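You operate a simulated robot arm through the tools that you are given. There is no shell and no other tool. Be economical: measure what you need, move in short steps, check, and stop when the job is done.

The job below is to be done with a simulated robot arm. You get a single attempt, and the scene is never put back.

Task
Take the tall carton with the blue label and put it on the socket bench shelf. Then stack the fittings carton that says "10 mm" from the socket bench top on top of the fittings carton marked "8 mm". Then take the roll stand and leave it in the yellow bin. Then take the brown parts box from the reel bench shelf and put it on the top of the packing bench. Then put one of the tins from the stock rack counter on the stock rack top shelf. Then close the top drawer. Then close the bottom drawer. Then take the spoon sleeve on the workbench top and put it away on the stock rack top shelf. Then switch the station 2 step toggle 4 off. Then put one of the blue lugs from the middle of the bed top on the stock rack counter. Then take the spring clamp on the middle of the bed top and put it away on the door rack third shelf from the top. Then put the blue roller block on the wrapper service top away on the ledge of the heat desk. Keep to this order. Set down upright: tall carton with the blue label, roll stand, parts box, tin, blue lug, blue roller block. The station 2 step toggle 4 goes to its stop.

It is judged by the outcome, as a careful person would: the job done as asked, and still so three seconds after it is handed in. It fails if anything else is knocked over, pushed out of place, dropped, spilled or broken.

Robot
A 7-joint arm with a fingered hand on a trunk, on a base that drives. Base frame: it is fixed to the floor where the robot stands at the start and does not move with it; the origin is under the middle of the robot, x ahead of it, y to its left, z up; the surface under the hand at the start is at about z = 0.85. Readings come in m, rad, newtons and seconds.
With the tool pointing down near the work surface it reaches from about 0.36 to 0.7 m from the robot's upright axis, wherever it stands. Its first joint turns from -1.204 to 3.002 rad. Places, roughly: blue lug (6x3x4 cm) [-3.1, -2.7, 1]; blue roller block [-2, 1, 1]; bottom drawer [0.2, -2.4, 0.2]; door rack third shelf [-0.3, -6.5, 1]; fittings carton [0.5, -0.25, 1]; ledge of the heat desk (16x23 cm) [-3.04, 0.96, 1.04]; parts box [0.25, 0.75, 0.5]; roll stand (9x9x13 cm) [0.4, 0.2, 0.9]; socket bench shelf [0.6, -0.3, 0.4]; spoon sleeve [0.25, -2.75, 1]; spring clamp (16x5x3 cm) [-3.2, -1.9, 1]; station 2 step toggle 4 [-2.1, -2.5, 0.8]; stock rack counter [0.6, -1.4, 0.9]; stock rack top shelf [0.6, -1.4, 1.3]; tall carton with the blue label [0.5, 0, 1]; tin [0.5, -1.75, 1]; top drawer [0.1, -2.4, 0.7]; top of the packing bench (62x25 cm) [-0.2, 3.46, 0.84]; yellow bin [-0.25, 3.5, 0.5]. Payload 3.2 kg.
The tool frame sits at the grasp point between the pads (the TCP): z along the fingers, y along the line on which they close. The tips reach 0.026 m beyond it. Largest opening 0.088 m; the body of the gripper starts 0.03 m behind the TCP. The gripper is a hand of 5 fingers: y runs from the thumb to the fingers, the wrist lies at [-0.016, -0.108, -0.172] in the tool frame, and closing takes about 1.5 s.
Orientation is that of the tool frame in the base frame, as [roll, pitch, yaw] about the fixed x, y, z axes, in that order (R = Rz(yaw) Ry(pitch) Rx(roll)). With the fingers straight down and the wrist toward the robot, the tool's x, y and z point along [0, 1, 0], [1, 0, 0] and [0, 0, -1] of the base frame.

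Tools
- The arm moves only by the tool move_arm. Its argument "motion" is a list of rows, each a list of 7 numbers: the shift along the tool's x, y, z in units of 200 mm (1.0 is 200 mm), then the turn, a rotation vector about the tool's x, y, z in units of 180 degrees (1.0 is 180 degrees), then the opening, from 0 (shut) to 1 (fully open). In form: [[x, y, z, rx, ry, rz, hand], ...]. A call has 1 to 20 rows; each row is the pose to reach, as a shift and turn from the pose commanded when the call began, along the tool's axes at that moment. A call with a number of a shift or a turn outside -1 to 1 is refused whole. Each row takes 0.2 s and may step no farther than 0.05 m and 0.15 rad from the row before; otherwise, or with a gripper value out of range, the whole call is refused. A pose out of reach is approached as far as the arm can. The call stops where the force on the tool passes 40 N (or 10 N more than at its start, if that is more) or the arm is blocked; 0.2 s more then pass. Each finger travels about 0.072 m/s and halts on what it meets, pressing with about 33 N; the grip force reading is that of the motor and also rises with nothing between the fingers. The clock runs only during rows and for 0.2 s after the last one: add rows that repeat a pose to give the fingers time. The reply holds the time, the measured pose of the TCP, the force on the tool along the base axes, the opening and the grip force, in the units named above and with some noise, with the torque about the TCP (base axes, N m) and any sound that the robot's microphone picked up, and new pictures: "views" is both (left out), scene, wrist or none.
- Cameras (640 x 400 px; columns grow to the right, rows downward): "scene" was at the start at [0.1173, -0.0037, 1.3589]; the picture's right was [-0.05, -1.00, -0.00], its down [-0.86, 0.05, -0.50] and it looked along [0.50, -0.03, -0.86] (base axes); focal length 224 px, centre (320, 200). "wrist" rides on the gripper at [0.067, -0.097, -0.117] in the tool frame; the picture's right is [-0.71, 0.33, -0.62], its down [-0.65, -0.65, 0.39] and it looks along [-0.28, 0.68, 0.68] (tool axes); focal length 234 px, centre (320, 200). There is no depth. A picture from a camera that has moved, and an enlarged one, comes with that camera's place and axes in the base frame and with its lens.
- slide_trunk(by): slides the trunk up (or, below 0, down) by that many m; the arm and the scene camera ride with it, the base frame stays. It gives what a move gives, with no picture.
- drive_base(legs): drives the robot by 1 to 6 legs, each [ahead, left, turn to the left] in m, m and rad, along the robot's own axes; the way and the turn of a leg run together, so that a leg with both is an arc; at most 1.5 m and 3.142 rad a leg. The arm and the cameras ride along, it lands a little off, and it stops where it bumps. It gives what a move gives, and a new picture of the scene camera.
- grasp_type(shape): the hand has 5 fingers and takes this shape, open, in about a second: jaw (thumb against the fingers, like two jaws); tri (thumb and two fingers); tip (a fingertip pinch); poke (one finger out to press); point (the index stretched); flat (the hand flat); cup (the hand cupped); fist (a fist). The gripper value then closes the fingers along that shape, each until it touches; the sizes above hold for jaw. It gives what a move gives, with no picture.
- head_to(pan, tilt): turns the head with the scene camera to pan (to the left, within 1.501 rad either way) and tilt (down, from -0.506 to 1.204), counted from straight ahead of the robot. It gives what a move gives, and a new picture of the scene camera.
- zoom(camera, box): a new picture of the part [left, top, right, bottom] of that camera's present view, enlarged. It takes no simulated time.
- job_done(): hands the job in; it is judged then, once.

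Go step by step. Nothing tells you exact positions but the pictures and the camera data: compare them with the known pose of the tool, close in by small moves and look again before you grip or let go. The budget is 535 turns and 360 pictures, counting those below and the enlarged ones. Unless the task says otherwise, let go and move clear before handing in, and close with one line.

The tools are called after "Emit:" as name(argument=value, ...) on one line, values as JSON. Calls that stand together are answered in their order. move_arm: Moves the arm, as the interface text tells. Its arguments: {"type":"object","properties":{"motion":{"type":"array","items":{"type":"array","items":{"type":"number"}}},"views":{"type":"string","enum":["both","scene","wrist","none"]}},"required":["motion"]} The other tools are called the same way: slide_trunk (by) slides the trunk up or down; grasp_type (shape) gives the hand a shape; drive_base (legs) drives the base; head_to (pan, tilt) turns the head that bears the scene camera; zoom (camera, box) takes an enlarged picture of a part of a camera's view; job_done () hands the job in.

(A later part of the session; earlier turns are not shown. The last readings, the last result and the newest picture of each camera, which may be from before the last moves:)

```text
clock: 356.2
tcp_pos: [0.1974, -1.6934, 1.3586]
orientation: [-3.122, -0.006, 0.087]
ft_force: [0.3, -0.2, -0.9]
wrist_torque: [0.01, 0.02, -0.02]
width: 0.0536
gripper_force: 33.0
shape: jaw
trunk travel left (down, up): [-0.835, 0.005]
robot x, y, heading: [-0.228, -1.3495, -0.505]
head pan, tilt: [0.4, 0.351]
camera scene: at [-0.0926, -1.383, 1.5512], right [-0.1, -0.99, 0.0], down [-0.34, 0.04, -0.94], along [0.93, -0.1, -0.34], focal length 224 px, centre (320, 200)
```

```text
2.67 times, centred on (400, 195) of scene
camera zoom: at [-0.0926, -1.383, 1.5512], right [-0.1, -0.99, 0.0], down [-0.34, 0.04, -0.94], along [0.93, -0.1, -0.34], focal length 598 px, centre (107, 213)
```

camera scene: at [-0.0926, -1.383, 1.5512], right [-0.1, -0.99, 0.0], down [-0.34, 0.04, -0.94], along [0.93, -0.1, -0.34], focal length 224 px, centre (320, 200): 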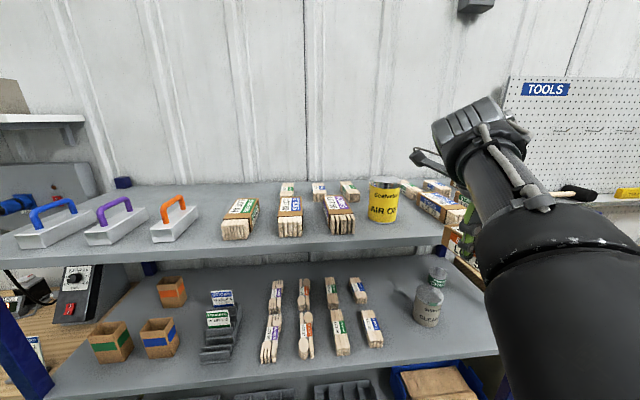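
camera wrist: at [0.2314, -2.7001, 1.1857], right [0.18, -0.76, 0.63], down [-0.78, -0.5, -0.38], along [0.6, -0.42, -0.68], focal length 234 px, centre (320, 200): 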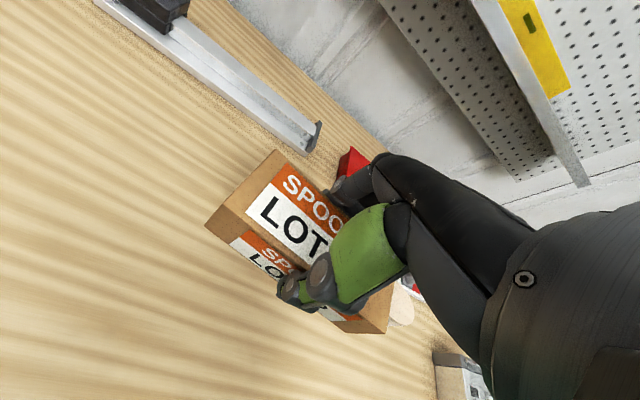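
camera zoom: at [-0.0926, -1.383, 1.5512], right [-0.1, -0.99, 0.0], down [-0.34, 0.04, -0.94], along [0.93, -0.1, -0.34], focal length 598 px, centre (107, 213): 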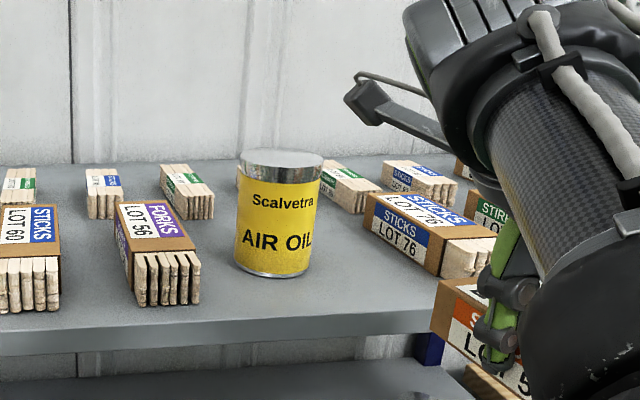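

Emit:
drive_base(legs=[[0.13, 0.072, 0]])

Emit:
zoom(camera="scene", box=[280, 140, 520, 290])

```text
clock: 357.6
tcp_pos: [0.3434, -1.6959, 1.3579]
orientation: [-3.122, -0.004, 0.086]
ft_force: [-0.8, -0.4, -0.6]
wrist_torque: [-0.02, 0.0, 0.01]
width: 0.0534
gripper_force: 33.1
shape: jaw
trunk travel left (down, up): [-0.835, 0.005]
robot x, y, heading: [-0.0808, -1.3505, -0.511]
head pan, tilt: [0.4, 0.351]
camera scene: at [0.055, -1.3842, 1.5514], right [-0.11, -0.99, 0.0], down [-0.34, 0.04, -0.94], along [0.93, -0.1, -0.34], focal length 224 px, centre (320, 200)
```

scene: 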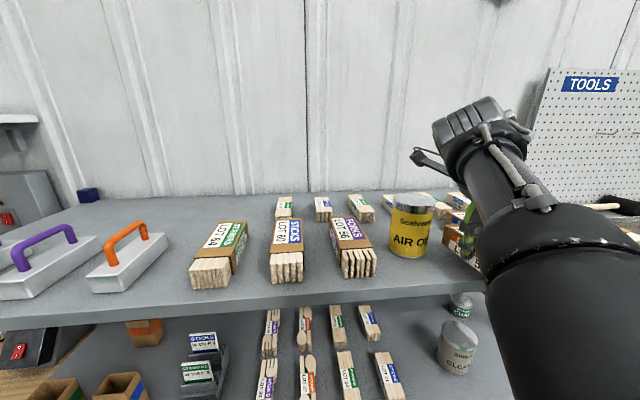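

```text
2.67 times, centred on (400, 215) of scene
camera zoom: at [0.055, -1.3842, 1.5514], right [-0.11, -0.99, 0.0], down [-0.34, 0.04, -0.94], along [0.93, -0.1, -0.34], focal length 598 px, centre (107, 160)
```

zoom: 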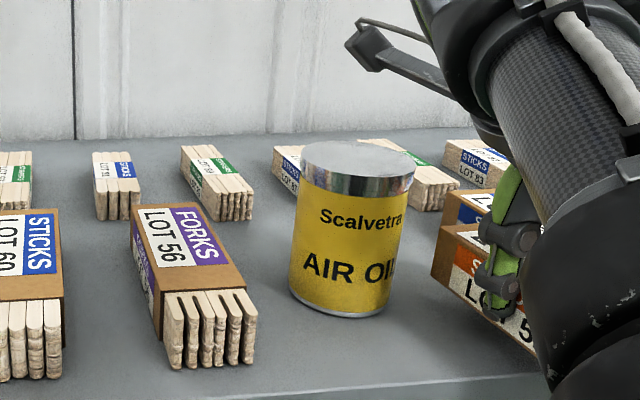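

Emit:
move_arm(motion=[[0, 0, 0, 0, 0, 0, 0]], views="wrist")

```text
clock: 358.0
tcp_pos: [0.3418, -1.6963, 1.3581]
orientation: [-3.12, -0.007, 0.086]
ft_force: [-0.6, 0.0, -1.5]
wrist_torque: [0.03, -0.03, -0.03]
width: 0.0535
gripper_force: 33.4
shape: jaw
trunk travel left (down, up): [-0.835, 0.005]
robot x, y, heading: [-0.0812, -1.352, -0.507]
head pan, tilt: [0.4, 0.351]
camera wrist: at [0.4017, -1.5957, 1.4783], right [-0.68, -0.4, 0.61], down [-0.7, 0.6, -0.38], along [-0.22, -0.69, -0.69], focal length 234 px, centre (320, 200)
```

wrist: 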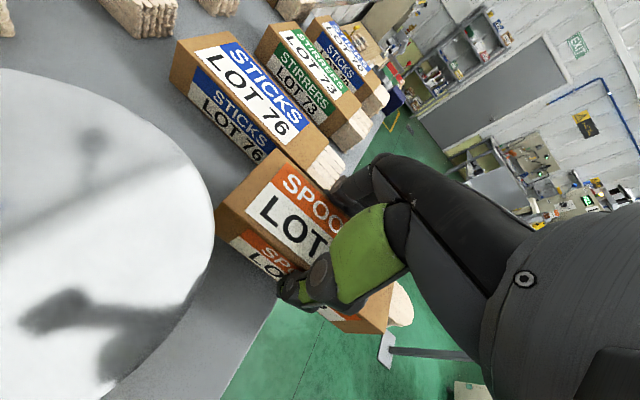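

Emit:
drive_base(legs=[[0.05, 0.028, 0]])

Emit:
move_arm(motion=[[0, 0, 0, 0, 0, 0, 0]], views="wrist")

```text
clock: 358.9
tcp_pos: [0.3992, -1.6962, 1.3587]
orientation: [-3.123, -0.007, 0.088]
ft_force: [-0.3, 0.3, -1.4]
wrist_torque: [0.01, -0.02, 0.0]
width: 0.0536
gripper_force: 33.1
shape: jaw
trunk travel left (down, up): [-0.835, 0.005]
robot x, y, heading: [-0.0225, -1.3449, -0.503]
head pan, tilt: [0.4, 0.351]
camera scene: at [0.111, -1.3841, 1.5515], right [-0.1, -0.99, 0.0], down [-0.34, 0.04, -0.94], along [0.93, -0.1, -0.34], focal length 224 px, centre (320, 200)
```

scene: 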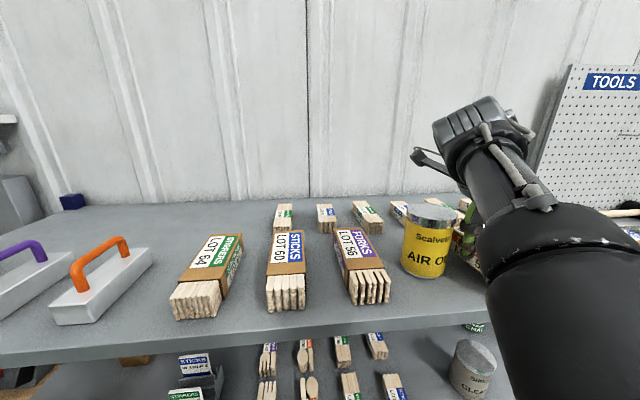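

```text
clock: 359.3
tcp_pos: [0.3986, -1.6966, 1.3593]
orientation: [-3.121, -0.009, 0.084]
ft_force: [-0.1, -0.1, 0.0]
wrist_torque: [-0.05, 0.01, -0.01]
width: 0.0535
gripper_force: 34.0
shape: jaw
trunk travel left (down, up): [-0.835, 0.005]
robot x, y, heading: [-0.0251, -1.3475, -0.508]
head pan, tilt: [0.4, 0.351]
camera wrist: at [0.4581, -1.5953, 1.479], right [-0.68, -0.4, 0.61], down [-0.7, 0.6, -0.38], along [-0.22, -0.69, -0.69], focal length 234 px, centre (320, 200)
```

wrist: 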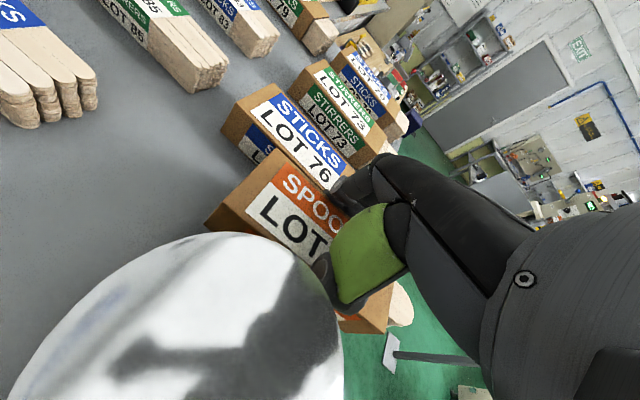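

Emit:
slide_trunk(by=-0.014)

Emit:
slide_trunk(by=-0.005)

```text
clock: 359.9
tcp_pos: [0.4015, -1.6965, 1.3451]
orientation: [-3.122, -0.006, 0.087]
ft_force: [-0.2, 0.5, -0.7]
wrist_torque: [-0.01, 0.04, 0.03]
width: 0.0536
gripper_force: 32.8
shape: jaw
trunk travel left (down, up): [-0.821, 0.019]
robot x, y, heading: [-0.0228, -1.3494, -0.499]
head pan, tilt: [0.4, 0.351]
```

```text
clock: 360.5
tcp_pos: [0.4024, -1.6957, 1.3391]
orientation: [-3.123, -0.006, 0.087]
ft_force: [-0.7, 1.0, -0.3]
wrist_torque: [0.02, -0.04, 0.0]
width: 0.0533
gripper_force: 32.6
shape: jaw
trunk travel left (down, up): [-0.816, 0.024]
robot x, y, heading: [-0.0234, -1.3523, -0.508]
head pan, tilt: [0.4, 0.351]
```

Emit:
slide_trunk(by=-0.004)

Emit:
slide_trunk(by=-0.003)

```text
clock: 361.0
tcp_pos: [0.4016, -1.696, 1.335]
orientation: [-3.121, -0.007, 0.086]
ft_force: [0.0, 1.1, 2.4]
wrist_torque: [0.06, -0.03, 0.0]
width: 0.0534
gripper_force: 32.9
shape: jaw
trunk travel left (down, up): [-0.812, 0.028]
robot x, y, heading: [-0.0214, -1.3508, -0.506]
head pan, tilt: [0.4, 0.351]
```

```text
clock: 361.5
tcp_pos: [0.4023, -1.6944, 1.3343]
orientation: [-3.129, -0.01, 0.087]
ft_force: [4.1, -2.8, 17.5]
wrist_torque: [0.36, 0.04, 0.07]
width: 0.0536
gripper_force: 33.3
shape: jaw
trunk travel left (down, up): [-0.809, 0.031]
robot x, y, heading: [-0.0197, -1.3501, -0.503]
head pan, tilt: [0.4, 0.351]
```

Emit:
move_arm(motion=[[0, 0, 0, 0, 0, 0, 0.66], [0, 0, 0, 0, 0, 0, 0.7], [0, 0, 0, 0, 0, 0, 0.72], [0, 0, 0, 0, 0, 0, 0.72]], views="wrist")

Emit:
slide_trunk(by=0.03)

Emit:
move_arm(motion=[[0, 0, -0.05, 0, 0, 0, 0.72], [0, 0, -0.1, 0, 0, 0, 0.72], [0, 0, -0.16, 0, 0, 0, 0.72]], views="wrist")

```text
clock: 362.5
tcp_pos: [0.4029, -1.6958, 1.3326]
orientation: [-3.121, -0.006, 0.085]
ft_force: [0.2, 0.4, -0.6]
wrist_torque: [-0.03, -0.01, 0.03]
width: 0.0635
gripper_force: 0.2
shape: jaw
trunk travel left (down, up): [-0.809, 0.031]
robot x, y, heading: [-0.0189, -1.3485, -0.504]
head pan, tilt: [0.4, 0.351]
camera wrist: at [0.4608, -1.595, 1.4514], right [-0.68, -0.4, 0.61], down [-0.7, 0.6, -0.38], along [-0.22, -0.69, -0.69], focal length 234 px, centre (320, 200)
```

wrist: 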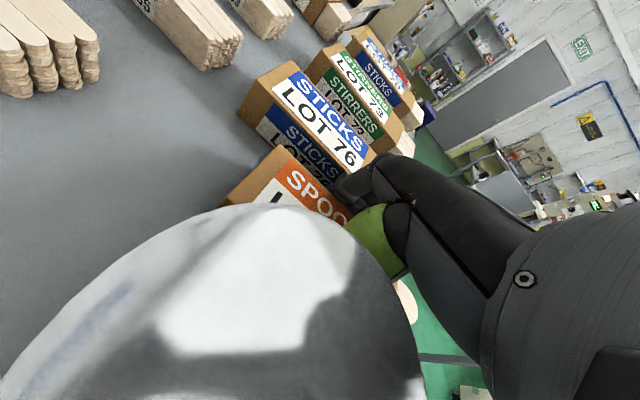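

```text
clock: 363.3
tcp_pos: [0.4023, -1.6955, 1.3631]
orientation: [-3.123, -0.005, 0.087]
ft_force: [0.1, -0.3, 0.7]
wrist_torque: [-0.02, -0.01, 0.02]
width: 0.0634
gripper_force: 0.1
shape: jaw
trunk travel left (down, up): [-0.839, 0.001]
robot x, y, heading: [-0.0218, -1.3529, -0.504]
head pan, tilt: [0.4, 0.351]
```

```text
clock: 364.1
tcp_pos: [0.4027, -1.6971, 1.3956]
orientation: [-3.121, -0.004, 0.088]
ft_force: [0.4, 0.2, 0.4]
wrist_torque: [0.02, -0.01, -0.01]
width: 0.0634
gripper_force: 0.0
shape: jaw
trunk travel left (down, up): [-0.839, 0.001]
robot x, y, heading: [-0.0242, -1.3523, -0.507]
head pan, tilt: [0.4, 0.351]
camera wrist: at [0.4612, -1.5957, 1.514], right [-0.68, -0.4, 0.61], down [-0.7, 0.6, -0.38], along [-0.22, -0.69, -0.69], focal length 234 px, centre (320, 200)
```

wrist: 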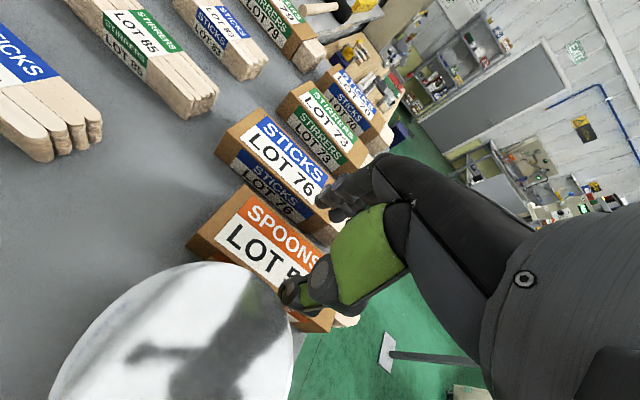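

Sleeve is on the shelf. Back off straight and check.

Emit:
drive_base(legs=[[-0.394, -0.217, 0]])

Emit:
zoom(camera="scene", box=[280, 120, 520, 270])

```text
clock: 366.8
tcp_pos: [-0.0486, -1.7031, 1.3942]
orientation: [-3.123, -0.006, 0.078]
ft_force: [-0.5, -0.8, 0.3]
wrist_torque: [0.01, -0.03, 0.01]
width: 0.0631
gripper_force: 0.0
shape: jaw
trunk travel left (down, up): [-0.839, 0.001]
robot x, y, heading: [-0.469, -1.351, -0.51]
head pan, tilt: [0.4, 0.351]
camera scene: at [-0.3339, -1.3885, 1.5551], right [-0.11, -0.99, 0.0], down [-0.34, 0.04, -0.94], along [0.93, -0.11, -0.34], focal length 224 px, centre (320, 200)
```

scene: 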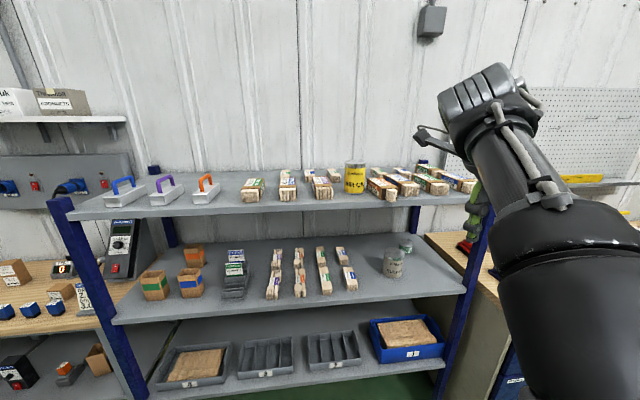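

```text
2.67 times, centred on (400, 195) of scene
camera zoom: at [-0.3339, -1.3885, 1.5551], right [-0.11, -0.99, 0.0], down [-0.34, 0.04, -0.94], along [0.93, -0.11, -0.34], focal length 598 px, centre (107, 213)
```

zoom: 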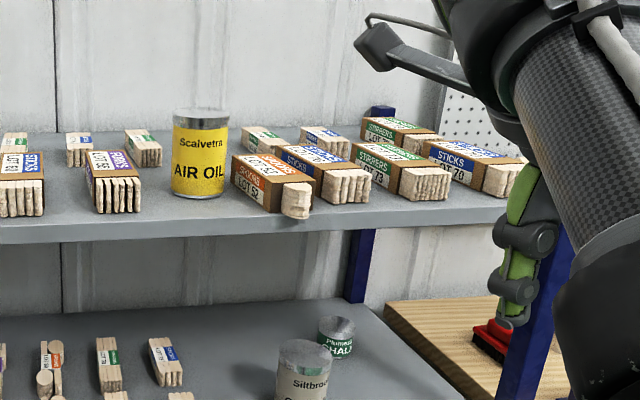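

Sleeve stands neatly. Turn towards station 2 and look.

Emit:
drive_base(legs=[[-0.15, 0, 0], [0, 0, -1.0], [0, 0, -1.02]])

Emit:
head_to(pan=0.0, tilt=0.3)

```text
clock: 373.2
tcp_pos: [-1.0907, -1.5218, 1.3958]
orientation: [-3.123, -0.006, -1.919]
ft_force: [-0.3, 0.0, -0.5]
wrist_torque: [0.0, 0.04, 0.0]
width: 0.0635
gripper_force: 0.1
shape: jaw
trunk travel left (down, up): [-0.839, 0.001]
robot x, y, heading: [-0.6008, -1.2842, -2.507]
head pan, tilt: [0.4, 0.351]
camera scene: at [-0.6855, -1.3915, 1.5552], right [-0.86, 0.51, 0.0], down [0.18, 0.29, -0.94], along [-0.48, -0.81, -0.34], focal length 224 px, centre (320, 200)
```

scene: 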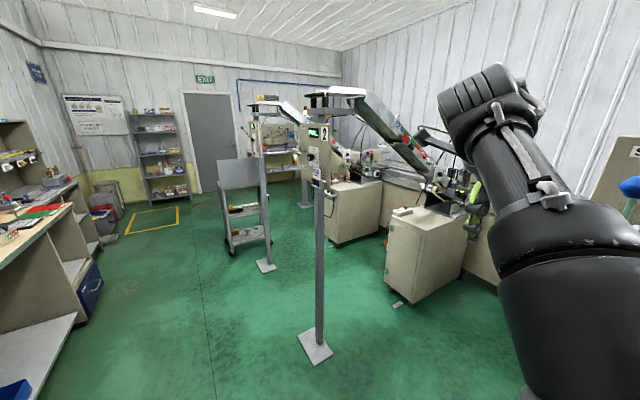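

```text
clock: 374.1
tcp_pos: [-1.0921, -1.5203, 1.3952]
orientation: [-3.121, -0.005, -1.92]
ft_force: [-0.3, 0.8, 0.4]
wrist_torque: [-0.01, 0.0, 0.01]
width: 0.0634
gripper_force: 0.1
shape: jaw
trunk travel left (down, up): [-0.839, 0.001]
robot x, y, heading: [-0.5929, -1.2837, -2.508]
head pan, tilt: [0.0, 0.3]
camera scene: at [-0.7129, -1.3667, 1.5599], right [-0.59, 0.81, 0.0], down [0.24, 0.17, -0.96], along [-0.77, -0.56, -0.3], focal length 224 px, centre (320, 200)
```

scene: 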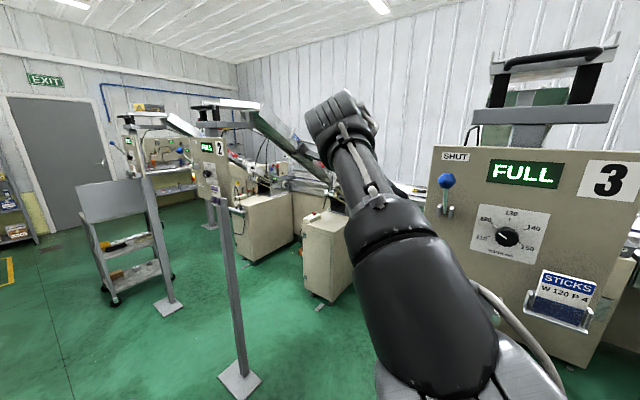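

Emit:
zoom(camera="scene", box=[100, 80, 340, 280])

Emit:
head_to(pan=-0.9, tilt=0.4)

```text
2.00 times, centred on (220, 180) of scene
camera zoom: at [-0.7129, -1.3667, 1.5599], right [-0.59, 0.81, 0.0], down [0.24, 0.17, -0.96], along [-0.77, -0.56, -0.3], focal length 449 px, centre (520, 240)
```

zoom: 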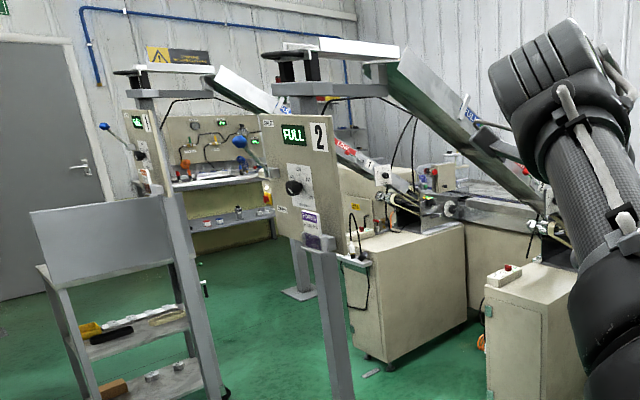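

```text
clock: 375.3
tcp_pos: [-1.0904, -1.5212, 1.3955]
orientation: [-3.121, -0.006, -1.92]
ft_force: [0.7, 0.6, -0.8]
wrist_torque: [-0.01, -0.02, -0.01]
width: 0.0634
gripper_force: 0.1
shape: jaw
trunk travel left (down, up): [-0.839, 0.001]
robot x, y, heading: [-0.5952, -1.2837, -2.511]
head pan, tilt: [-0.901, 0.4]
camera scene: at [-0.7269, -1.287, 1.5506], right [0.27, 0.96, 0.0], down [0.38, -0.1, -0.92], along [-0.89, 0.25, -0.39], focal length 224 px, centre (320, 200)
```

scene: 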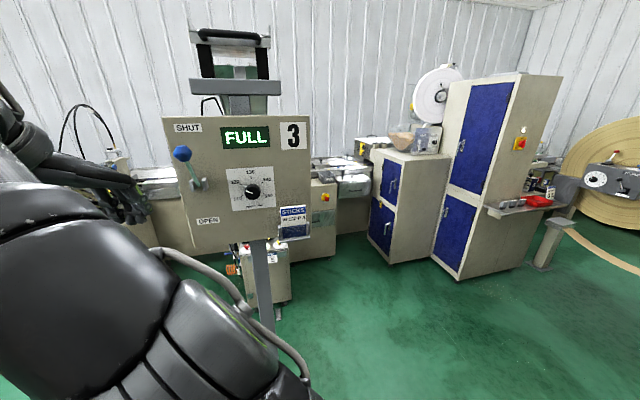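

Emit:
drive_base(legs=[[-0.2, 0, 0], [0, 0.6, -0.63]])

Emit:
slide_trunk(by=-0.35)

Emit:
head_to(pan=0.4, tilt=0.35)

```text
clock: 379.9
tcp_pos: [-0.7961, -1.6201, 1.3947]
orientation: [-3.123, -0.005, -2.557]
ft_force: [0.0, 0.4, 0.1]
wrist_torque: [0.0, 0.0, 0.0]
width: 0.0633
gripper_force: 0.1
shape: jaw
trunk travel left (down, up): [-0.839, 0.001]
robot x, y, heading: [-0.257, -1.7211, 3.137]
head pan, tilt: [-0.901, 0.4]
camera scene: at [-0.3644, -1.6463, 1.5506], right [0.79, 0.62, 0.0], down [0.24, -0.31, -0.92], along [-0.57, 0.72, -0.39], focal length 224 px, centre (320, 200)
```

scene: 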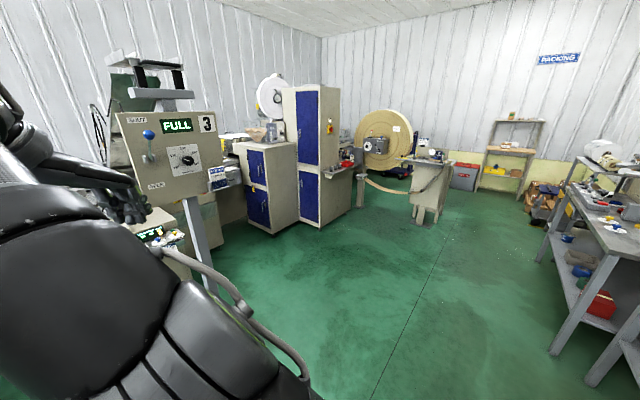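

```text
clock: 383.3
tcp_pos: [-0.7959, -1.6202, 1.0454]
orientation: [-3.122, -0.006, -2.555]
ft_force: [0.7, -0.7, -0.3]
wrist_torque: [-0.02, -0.03, -0.02]
width: 0.0636
gripper_force: 0.0
shape: jaw
trunk travel left (down, up): [-0.489, 0.351]
robot x, y, heading: [-0.2552, -1.7204, 3.145]
head pan, tilt: [-0.901, 0.4]
```

```text
clock: 384.7
tcp_pos: [-0.7963, -1.6201, 1.0452]
orientation: [-3.122, -0.005, -2.555]
ft_force: [-1.1, -0.5, 0.8]
wrist_torque: [0.0, 0.01, -0.03]
width: 0.0636
gripper_force: 0.1
shape: jaw
trunk travel left (down, up): [-0.489, 0.351]
robot x, y, heading: [-0.2612, -1.7227, 3.141]
head pan, tilt: [0.4, 0.351]
camera scene: at [-0.3932, -1.7553, 1.2052], right [-0.38, 0.92, 0.0], down [0.32, 0.13, -0.94], along [-0.87, -0.36, -0.34], focal length 224 px, centre (320, 200)
```

scene: 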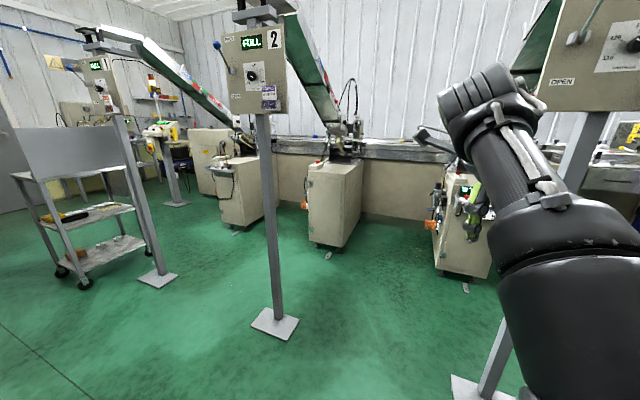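

Emit:
zoom(camera="scene", box=[200, 80, 480, 280])

```text
2.00 times, centred on (340, 180) of scene
camera zoom: at [-0.3932, -1.7553, 1.2052], right [-0.38, 0.92, 0.0], down [0.32, 0.13, -0.94], along [-0.87, -0.36, -0.34], focal length 449 px, centre (280, 240)
```

zoom: 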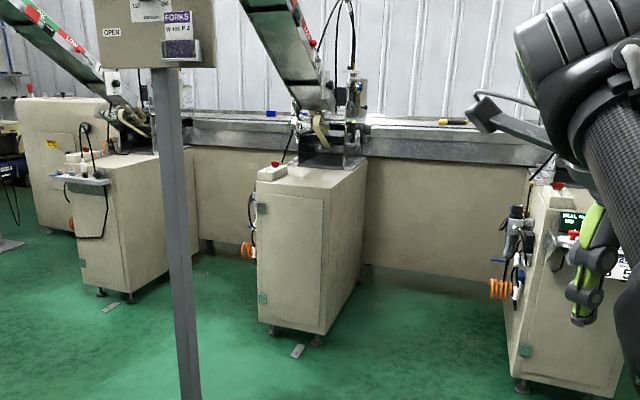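

Emit:
drive_base(legs=[[0, 0, 0.84]])

Emit:
head_to(pan=-0.3, tilt=0.4)

```text
clock: 387.3
tcp_pos: [-0.6945, -2.0509, 1.0443]
orientation: [-3.123, -0.006, -1.724]
ft_force: [-0.5, -0.3, 0.3]
wrist_torque: [0.0, 0.0, -0.03]
width: 0.0634
gripper_force: 0.0
shape: jaw
trunk travel left (down, up): [-0.489, 0.351]
robot x, y, heading: [-0.2537, -1.7202, -2.31]
head pan, tilt: [0.4, 0.351]
camera scene: at [-0.3224, -1.8444, 1.2052], right [-0.94, 0.34, 0.0], down [0.12, 0.32, -0.94], along [-0.32, -0.88, -0.34], focal length 224 px, centre (320, 200)
```

scene: 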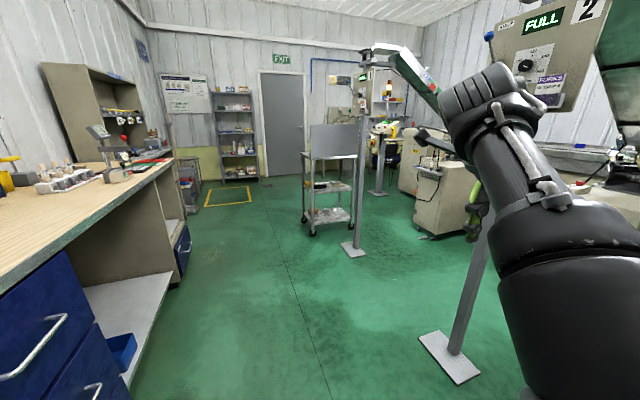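

```text
clock: 388.4
tcp_pos: [-0.6945, -2.0517, 1.0448]
orientation: [-3.124, -0.006, -1.724]
ft_force: [0.2, -0.2, -0.4]
wrist_torque: [0.0, 0.04, 0.02]
width: 0.0636
gripper_force: 0.1
shape: jaw
trunk travel left (down, up): [-0.489, 0.351]
robot x, y, heading: [-0.256, -1.7178, -2.317]
head pan, tilt: [-0.3, 0.4]
camera scene: at [-0.371, -1.8033, 1.2006], right [-0.5, 0.86, 0.0], down [0.34, 0.2, -0.92], along [-0.8, -0.46, -0.39], focal length 224 px, centre (320, 200)
```

scene: 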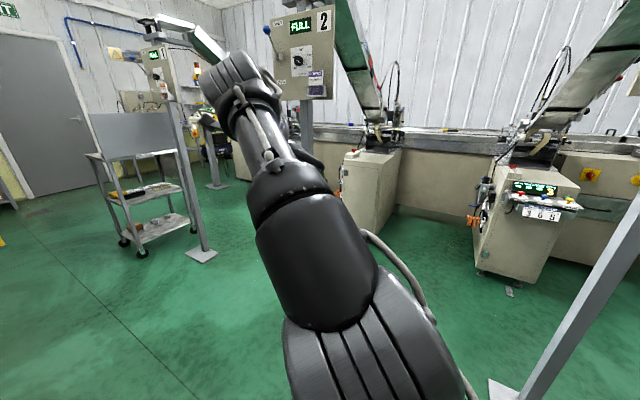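

Emit:
zoom(camera="scene", box=[440, 120, 620, 280])

Emit:
zoom(camera="scene", box=[300, 80, 440, 240])

```text
2.50 times, centred on (530, 200) of scene
camera zoom: at [-0.371, -1.8033, 1.2006], right [-0.5, 0.86, 0.0], down [0.34, 0.2, -0.92], along [-0.8, -0.46, -0.39], focal length 561 px, centre (-205, 200)
```

zoom: 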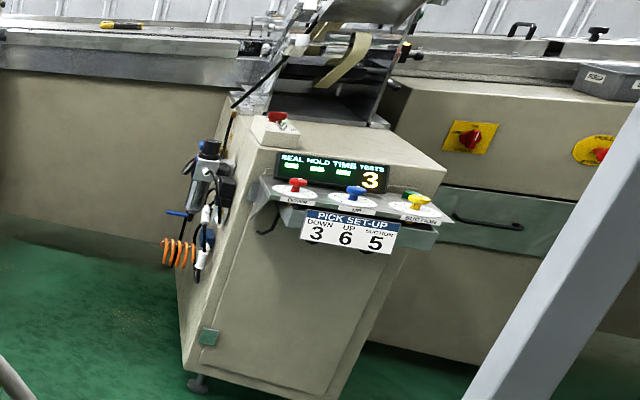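

```text
2.50 times, centred on (370, 160) of scene
camera zoom: at [-0.371, -1.8033, 1.2006], right [-0.5, 0.86, 0.0], down [0.34, 0.2, -0.92], along [-0.8, -0.46, -0.39], focal length 561 px, centre (195, 300)
```

zoom: 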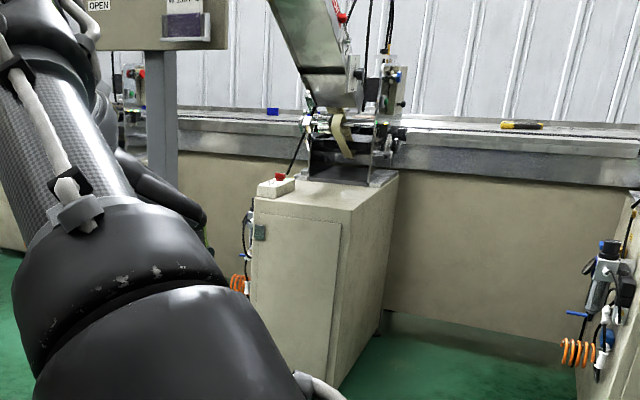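

Emit:
drive_base(legs=[[0.807, 0.747, 0], [0.136, -0.147, 0]])

Emit:
head_to(pan=-1.04, tilt=0.3)

Emit:
zoom(camera="scene", box=[200, 100, 440, 300])

```text
clock: 395.2
tcp_pos: [-0.8875, -3.1358, 1.0458]
orientation: [-3.12, -0.005, -1.726]
ft_force: [0.7, -0.1, 0.1]
wrist_torque: [0.0, 0.0, -0.02]
width: 0.0636
gripper_force: 0.0
shape: jaw
trunk travel left (down, up): [-0.489, 0.351]
robot x, y, heading: [-0.4467, -2.809, -2.316]
head pan, tilt: [-0.3, 0.4]
camera scene: at [-0.5624, -2.8896, 1.2006], right [-0.5, 0.87, 0.0], down [0.34, 0.19, -0.92], along [-0.8, -0.46, -0.39], focal length 224 px, centre (320, 200)
```

scene: 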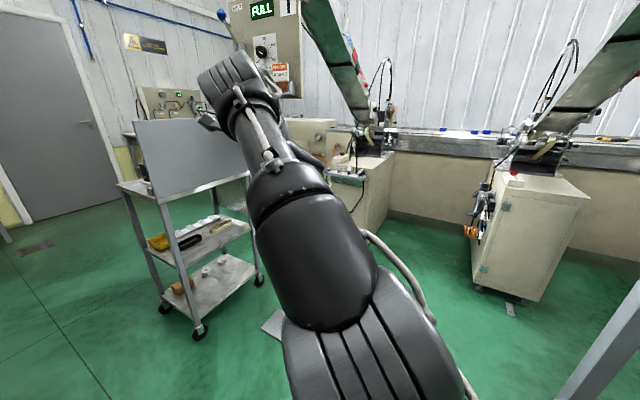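

```text
clock: 396.2
tcp_pos: [-0.8852, -3.1368, 1.0454]
orientation: [-3.123, -0.005, -1.728]
ft_force: [-0.2, -1.2, -0.1]
wrist_torque: [0.02, 0.02, -0.01]
width: 0.0634
gripper_force: 0.0
shape: jaw
trunk travel left (down, up): [-0.489, 0.351]
robot x, y, heading: [-0.4438, -2.8105, -2.312]
head pan, tilt: [-1.04, 0.3]
camera scene: at [-0.5725, -2.8233, 1.2099], right [0.21, 0.98, 0.0], down [0.29, -0.06, -0.96], along [-0.93, 0.2, -0.3], focal length 224 px, centre (320, 200)
```

scene: 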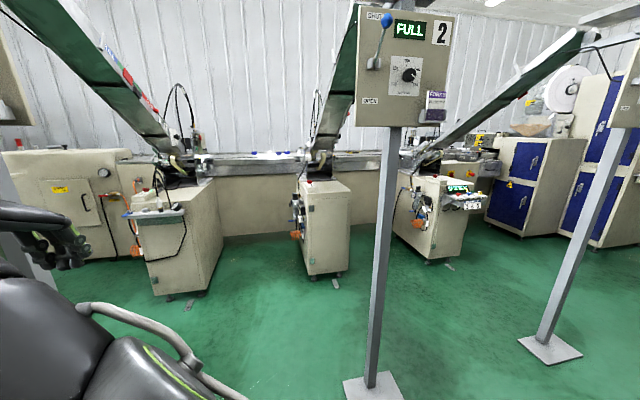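

```text
2.00 times, centred on (320, 200) of scene
camera zoom: at [-0.5725, -2.8233, 1.2099], right [0.21, 0.98, 0.0], down [0.29, -0.06, -0.96], along [-0.93, 0.2, -0.3], focal length 449 px, centre (320, 200)
```

zoom: 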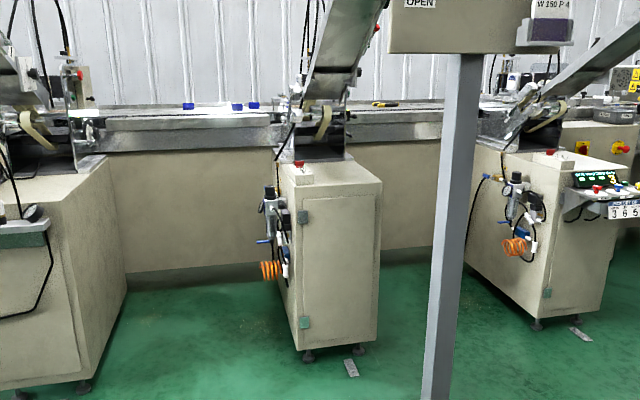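

Emit:
drive_base(legs=[[0.561, -0.436, 0]])

Emit:
head_to(pan=-1.4, tilt=0.45)

Emit:
zoom(camera="scene", box=[220, 100, 460, 300])

```text
clock: 400.1
tcp_pos: [-1.5927, -3.2476, 1.0446]
orientation: [-3.123, -0.005, -1.731]
ft_force: [0.2, -0.7, -1.0]
wrist_torque: [0.05, 0.01, 0.0]
width: 0.0634
gripper_force: 0.1
shape: jaw
trunk travel left (down, up): [-0.489, 0.351]
robot x, y, heading: [-1.1555, -2.9226, -2.323]
head pan, tilt: [-1.04, 0.3]
camera scene: at [-1.2777, -2.9352, 1.2099], right [0.22, 0.98, 0.0], down [0.29, -0.06, -0.96], along [-0.93, 0.21, -0.3], focal length 224 px, centre (320, 200)
```

scene: 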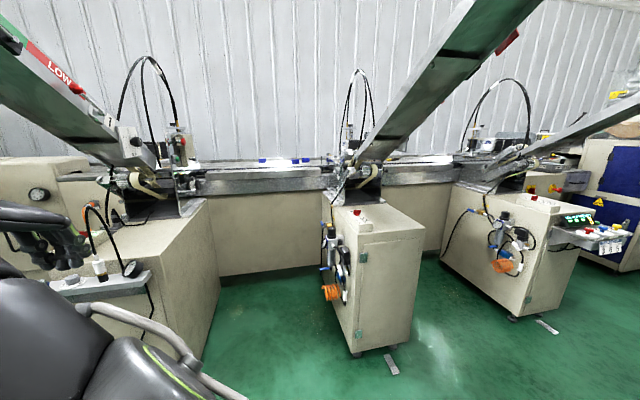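

```text
clock: 401.0
tcp_pos: [-1.5924, -3.2467, 1.0455]
orientation: [-3.123, -0.004, -1.73]
ft_force: [0.4, -0.2, 1.1]
wrist_torque: [0.03, -0.01, 0.01]
width: 0.0634
gripper_force: 0.0
shape: jaw
trunk travel left (down, up): [-0.489, 0.351]
robot x, y, heading: [-1.1535, -2.9123, -2.321]
head pan, tilt: [-1.4, 0.45]
camera scene: at [-1.2632, -2.9052, 1.196], right [0.55, 0.84, 0.0], down [0.36, -0.24, -0.9], along [-0.75, 0.49, -0.43], focal length 224 px, centre (320, 200)
```

scene: 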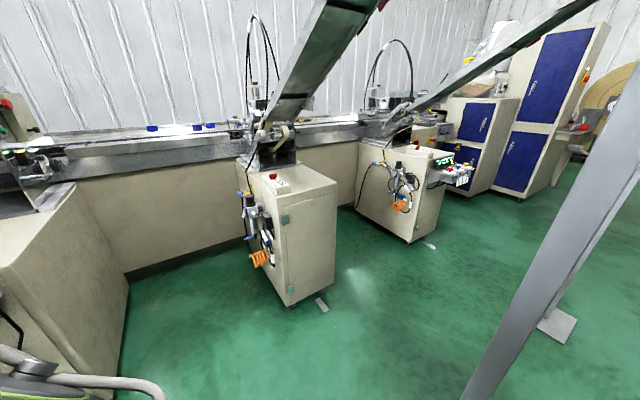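

```text
2.00 times, centred on (340, 200) of scene
camera zoom: at [-1.2632, -2.9052, 1.196], right [0.55, 0.84, 0.0], down [0.36, -0.24, -0.9], along [-0.75, 0.49, -0.43], focal length 449 px, centre (280, 200)
```

zoom: 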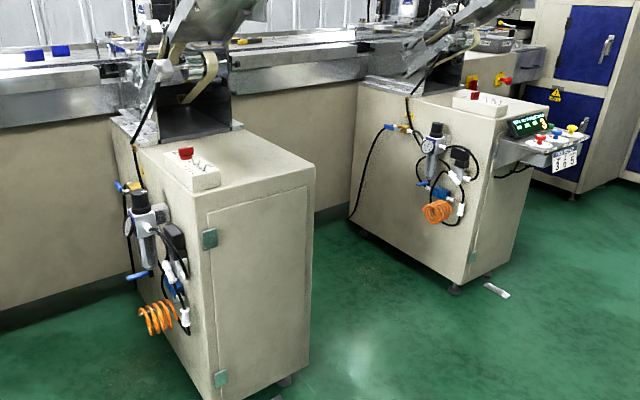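

Emit:
zoom(camera="scene", box=[250, 160, 314, 210])

```text
8.00 times, centred on (282, 185) of scene
camera zoom: at [-1.2632, -2.9052, 1.196], right [0.55, 0.84, 0.0], down [0.36, -0.24, -0.9], along [-0.75, 0.49, -0.43], focal length 1795 px, centre (624, 320)
```

zoom: 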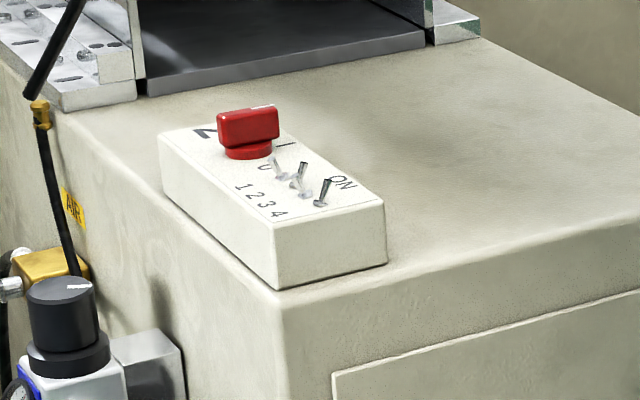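

The white box on cabinet 2 carries toggles 1–4 with "ON" on the far (+y) side. I move into the lane and face the cabinet.

Emit:
drive_base(legs=[[0.2, -0.156, 0], [0, 0, -0.82]])

Emit:
head_to(pan=-0.6, tilt=0.5)

Emit:
grasp_type(shape="poke")

Emit:
move_arm(motion=[[0, 0, 0, 0, 0, 0, 1], [0, 0, 0, 0, 0, 0, 1]])

```text
clock: 405.0
tcp_pos: [-1.9449, -2.8599, 1.0442]
orientation: [-3.122, -0.007, -2.553]
ft_force: [-0.2, 0.0, -0.5]
wrist_torque: [0.02, 0.01, -0.03]
width: 0.0634
gripper_force: 0.1
shape: jaw
trunk travel left (down, up): [-0.489, 0.351]
robot x, y, heading: [-1.4066, -2.9582, 3.14]
head pan, tilt: [-1.4, 0.45]
camera scene: at [-1.4698, -2.8676, 1.196], right [0.99, 0.17, 0.0], down [0.07, -0.43, -0.9], along [-0.15, 0.89, -0.44], focal length 224 px, centre (320, 200)
```

scene: 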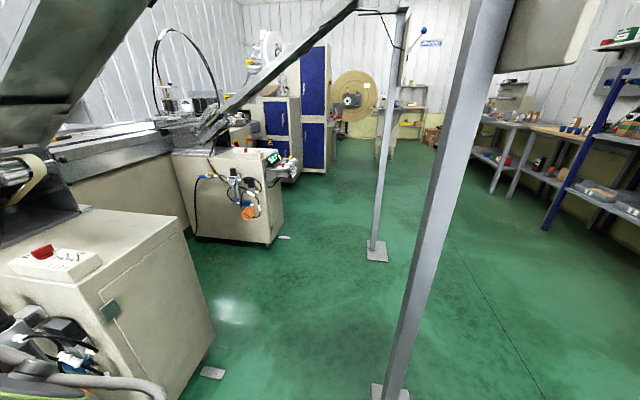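

```text
clock: 406.1
tcp_pos: [-1.9431, -2.8597, 1.044]
orientation: [-3.123, -0.005, -2.554]
ft_force: [0.3, -0.4, -0.9]
wrist_torque: [0.0, 0.0, -0.03]
width: 0.0633
gripper_force: 0.0
shape: jaw
trunk travel left (down, up): [-0.489, 0.351]
robot x, y, heading: [-1.4056, -2.96, 3.139]
head pan, tilt: [-0.6, 0.499]
camera scene: at [-1.5294, -2.9066, 1.1915], right [0.57, 0.82, 0.0], down [0.39, -0.27, -0.88], along [-0.72, 0.5, -0.48], focal length 224 px, centre (320, 200)
```

scene: 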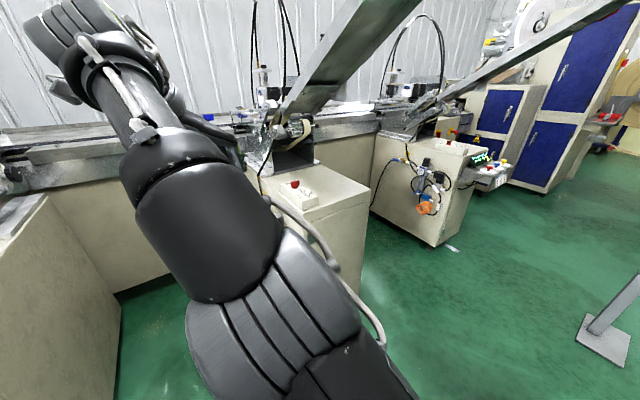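

```text
clock: 407.0
tcp_pos: [-1.9439, -2.8601, 1.0457]
orientation: [-3.123, -0.006, -2.555]
ft_force: [-0.1, 0.0, 0.1]
wrist_torque: [0.0, 0.01, 0.03]
width: 0.0
gripper_force: 0.1
shape: poke
trunk travel left (down, up): [-0.489, 0.351]
robot x, y, heading: [-1.4071, -2.9546, 3.14]
head pan, tilt: [-0.6, 0.499]
```

```text
clock: 407.6
tcp_pos: [-1.9441, -2.8597, 1.045]
orientation: [-3.122, -0.006, -2.553]
ft_force: [-0.4, -0.3, -0.2]
wrist_torque: [-0.02, -0.04, -0.03]
width: 0.0
gripper_force: 0.1
shape: poke
trunk travel left (down, up): [-0.489, 0.351]
robot x, y, heading: [-1.4042, -2.9554, 3.14]
head pan, tilt: [-0.6, 0.499]
camera scene: at [-1.5294, -2.9067, 1.1915], right [0.57, 0.82, 0.0], down [0.39, -0.27, -0.88], along [-0.72, 0.5, -0.48], focal length 224 px, centre (320, 200)
camera wrist: at [-1.9454, -2.9744, 1.1643], right [0.4, 0.68, 0.61], down [0.91, -0.19, -0.38], along [-0.14, 0.71, -0.69], focal length 234 px, centre (320, 200)
```

scene: 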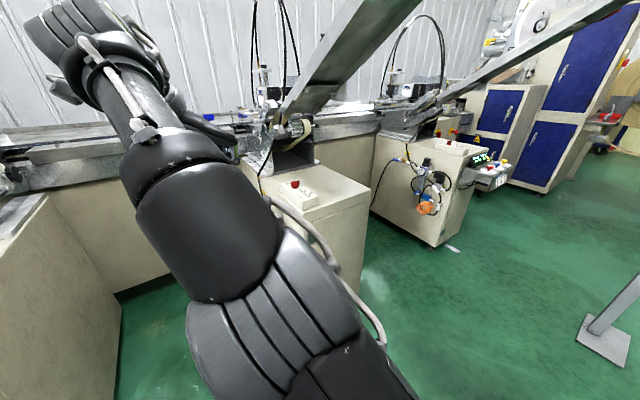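
wrist: 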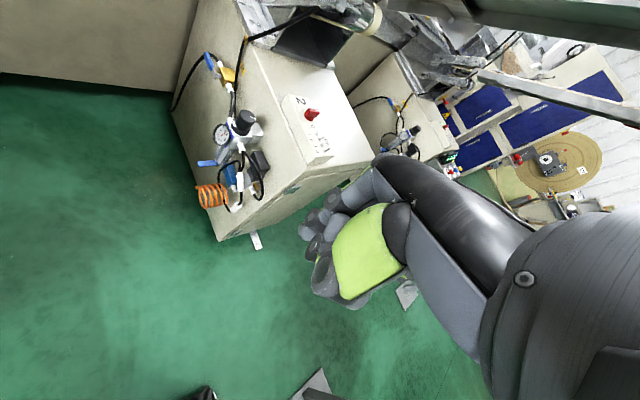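

Emit:
zoom(camera="wrist", box=[260, 140, 420, 320])

Emit:
zoom(camera="wrist", box=[240, 70, 384, 180])

```text
2.22 times, centred on (340, 230) of wrist
camera zoom: at [-1.9454, -2.9744, 1.1643], right [0.4, 0.68, 0.61], down [0.91, -0.19, -0.38], along [-0.14, 0.71, -0.69], focal length 520 px, centre (276, 133)
```

zoom: 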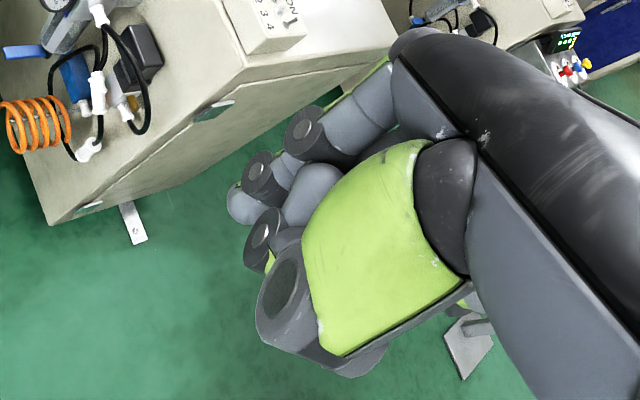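

```text
3.64 times, centred on (312, 125) of wrist
camera zoom: at [-1.9454, -2.9744, 1.1643], right [0.4, 0.68, 0.61], down [0.91, -0.19, -0.38], along [-0.14, 0.71, -0.69], focal length 852 px, centre (349, 473)
```

zoom: 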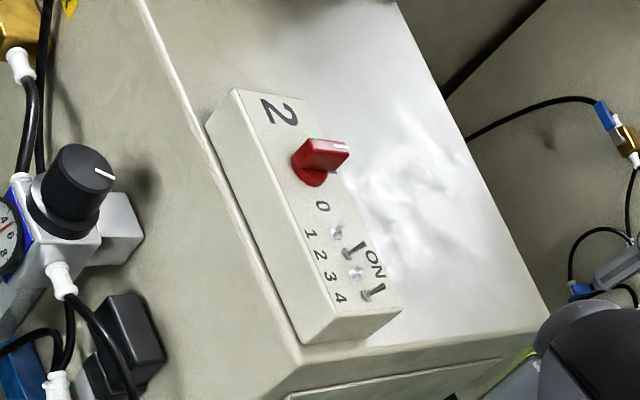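

Emit:
grasp_type(shape="point")

Emit:
move_arm(motion=[[0, 0, 0, 0, 0, 0, 1]], views="wrist")

Emit:
zoom(camera="wrist", box=[240, 140, 420, 340])

```text
clock: 408.5
tcp_pos: [-1.9443, -2.8598, 1.0459]
orientation: [-3.123, -0.004, -2.552]
ft_force: [-0.6, 0.0, 1.0]
wrist_torque: [0.01, -0.01, 0.0]
width: 0.0
gripper_force: 0.2
shape: point
trunk travel left (down, up): [-0.489, 0.351]
robot x, y, heading: [-1.4057, -2.9588, 3.139]
head pan, tilt: [-0.6, 0.499]
```

```text
clock: 408.9
tcp_pos: [-1.9445, -2.859, 1.0442]
orientation: [-3.123, -0.007, -2.553]
ft_force: [-0.3, 0.1, -0.6]
wrist_torque: [-0.03, 0.0, 0.04]
width: 0.0
gripper_force: 0.0
shape: point
trunk travel left (down, up): [-0.489, 0.351]
robot x, y, heading: [-1.405, -2.9602, 3.138]
head pan, tilt: [-0.6, 0.499]
camera wrist: at [-1.9454, -2.9744, 1.1643], right [0.4, 0.68, 0.61], down [0.91, -0.19, -0.38], along [-0.14, 0.71, -0.69], focal length 234 px, centre (320, 200)
```

wrist: 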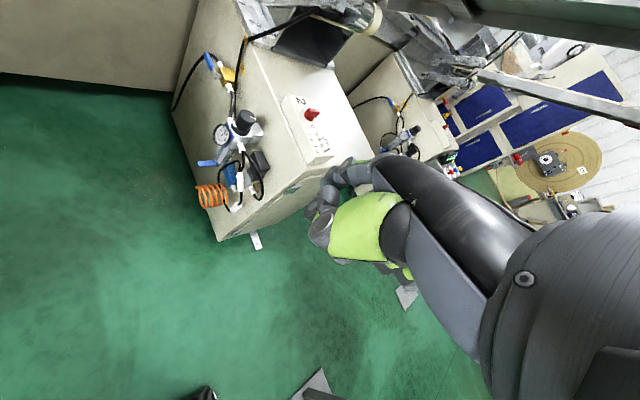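

```text
2.00 times, centred on (330, 240) of wrist
camera zoom: at [-1.9454, -2.9744, 1.1643], right [0.4, 0.68, 0.61], down [0.91, -0.19, -0.38], along [-0.14, 0.71, -0.69], focal length 468 px, centre (300, 120)
```

zoom: 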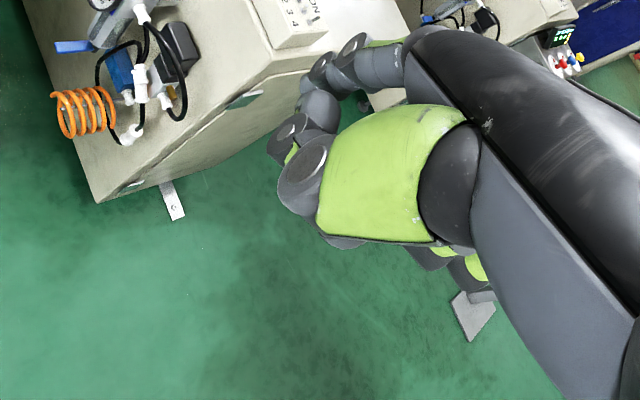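

Emit:
grasp_type(shape="tip")

Emit:
move_arm(motion=[[0, 0, 0, 0, 0, 0, 0.5], [0, 0, 0, 0, 0, 0, 0], [0, 0, 0, 0, 0, 0, 0], [0, 0, 0, 0, 0, 0, 0], [0, 0, 0, 0, 0, 0, 0], [0, 0, 0, 0, 0, 0, 0], [0, 0, 0, 0, 0, 0, 0]], views="wrist")

Emit:
zoom(camera="wrist", box=[240, 140, 420, 340])

```text
clock: 409.8
tcp_pos: [-1.9433, -2.8587, 1.0452]
orientation: [-3.122, -0.004, -2.554]
ft_force: [-0.2, -0.7, 0.4]
wrist_torque: [-0.01, 0.02, 0.01]
width: 0.0877
gripper_force: 0.1
shape: tip
trunk travel left (down, up): [-0.489, 0.351]
robot x, y, heading: [-1.4067, -2.957, 3.142]
head pan, tilt: [-0.6, 0.499]
```

```text
clock: 411.4
tcp_pos: [-1.9441, -2.8591, 1.0448]
orientation: [-3.123, -0.005, -2.553]
ft_force: [0.3, -0.3, 0.1]
wrist_torque: [0.0, -0.03, 0.04]
width: 0.0004
gripper_force: 33.5
shape: tip
trunk travel left (down, up): [-0.489, 0.351]
robot x, y, heading: [-1.4028, -2.957, 3.142]
head pan, tilt: [-0.6, 0.499]
camera wrist: at [-1.9454, -2.9744, 1.1643], right [0.4, 0.68, 0.61], down [0.91, -0.19, -0.38], along [-0.14, 0.71, -0.69], focal length 234 px, centre (320, 200)
```

wrist: 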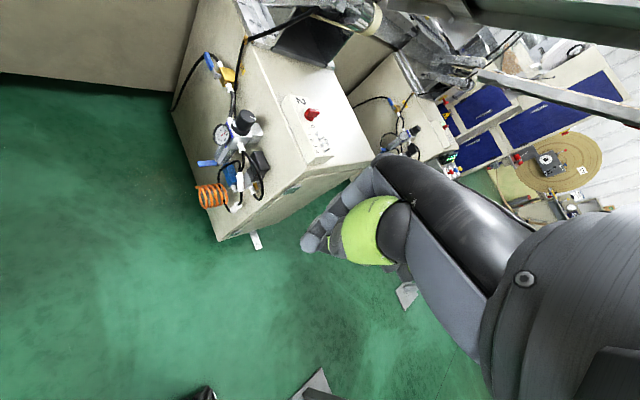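

```text
2.00 times, centred on (330, 240) of wrist
camera zoom: at [-1.9454, -2.9744, 1.1643], right [0.4, 0.68, 0.61], down [0.91, -0.19, -0.38], along [-0.14, 0.71, -0.69], focal length 468 px, centre (300, 120)
```

zoom: 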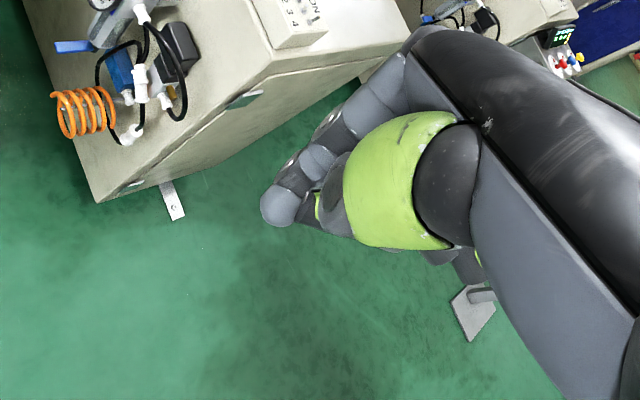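

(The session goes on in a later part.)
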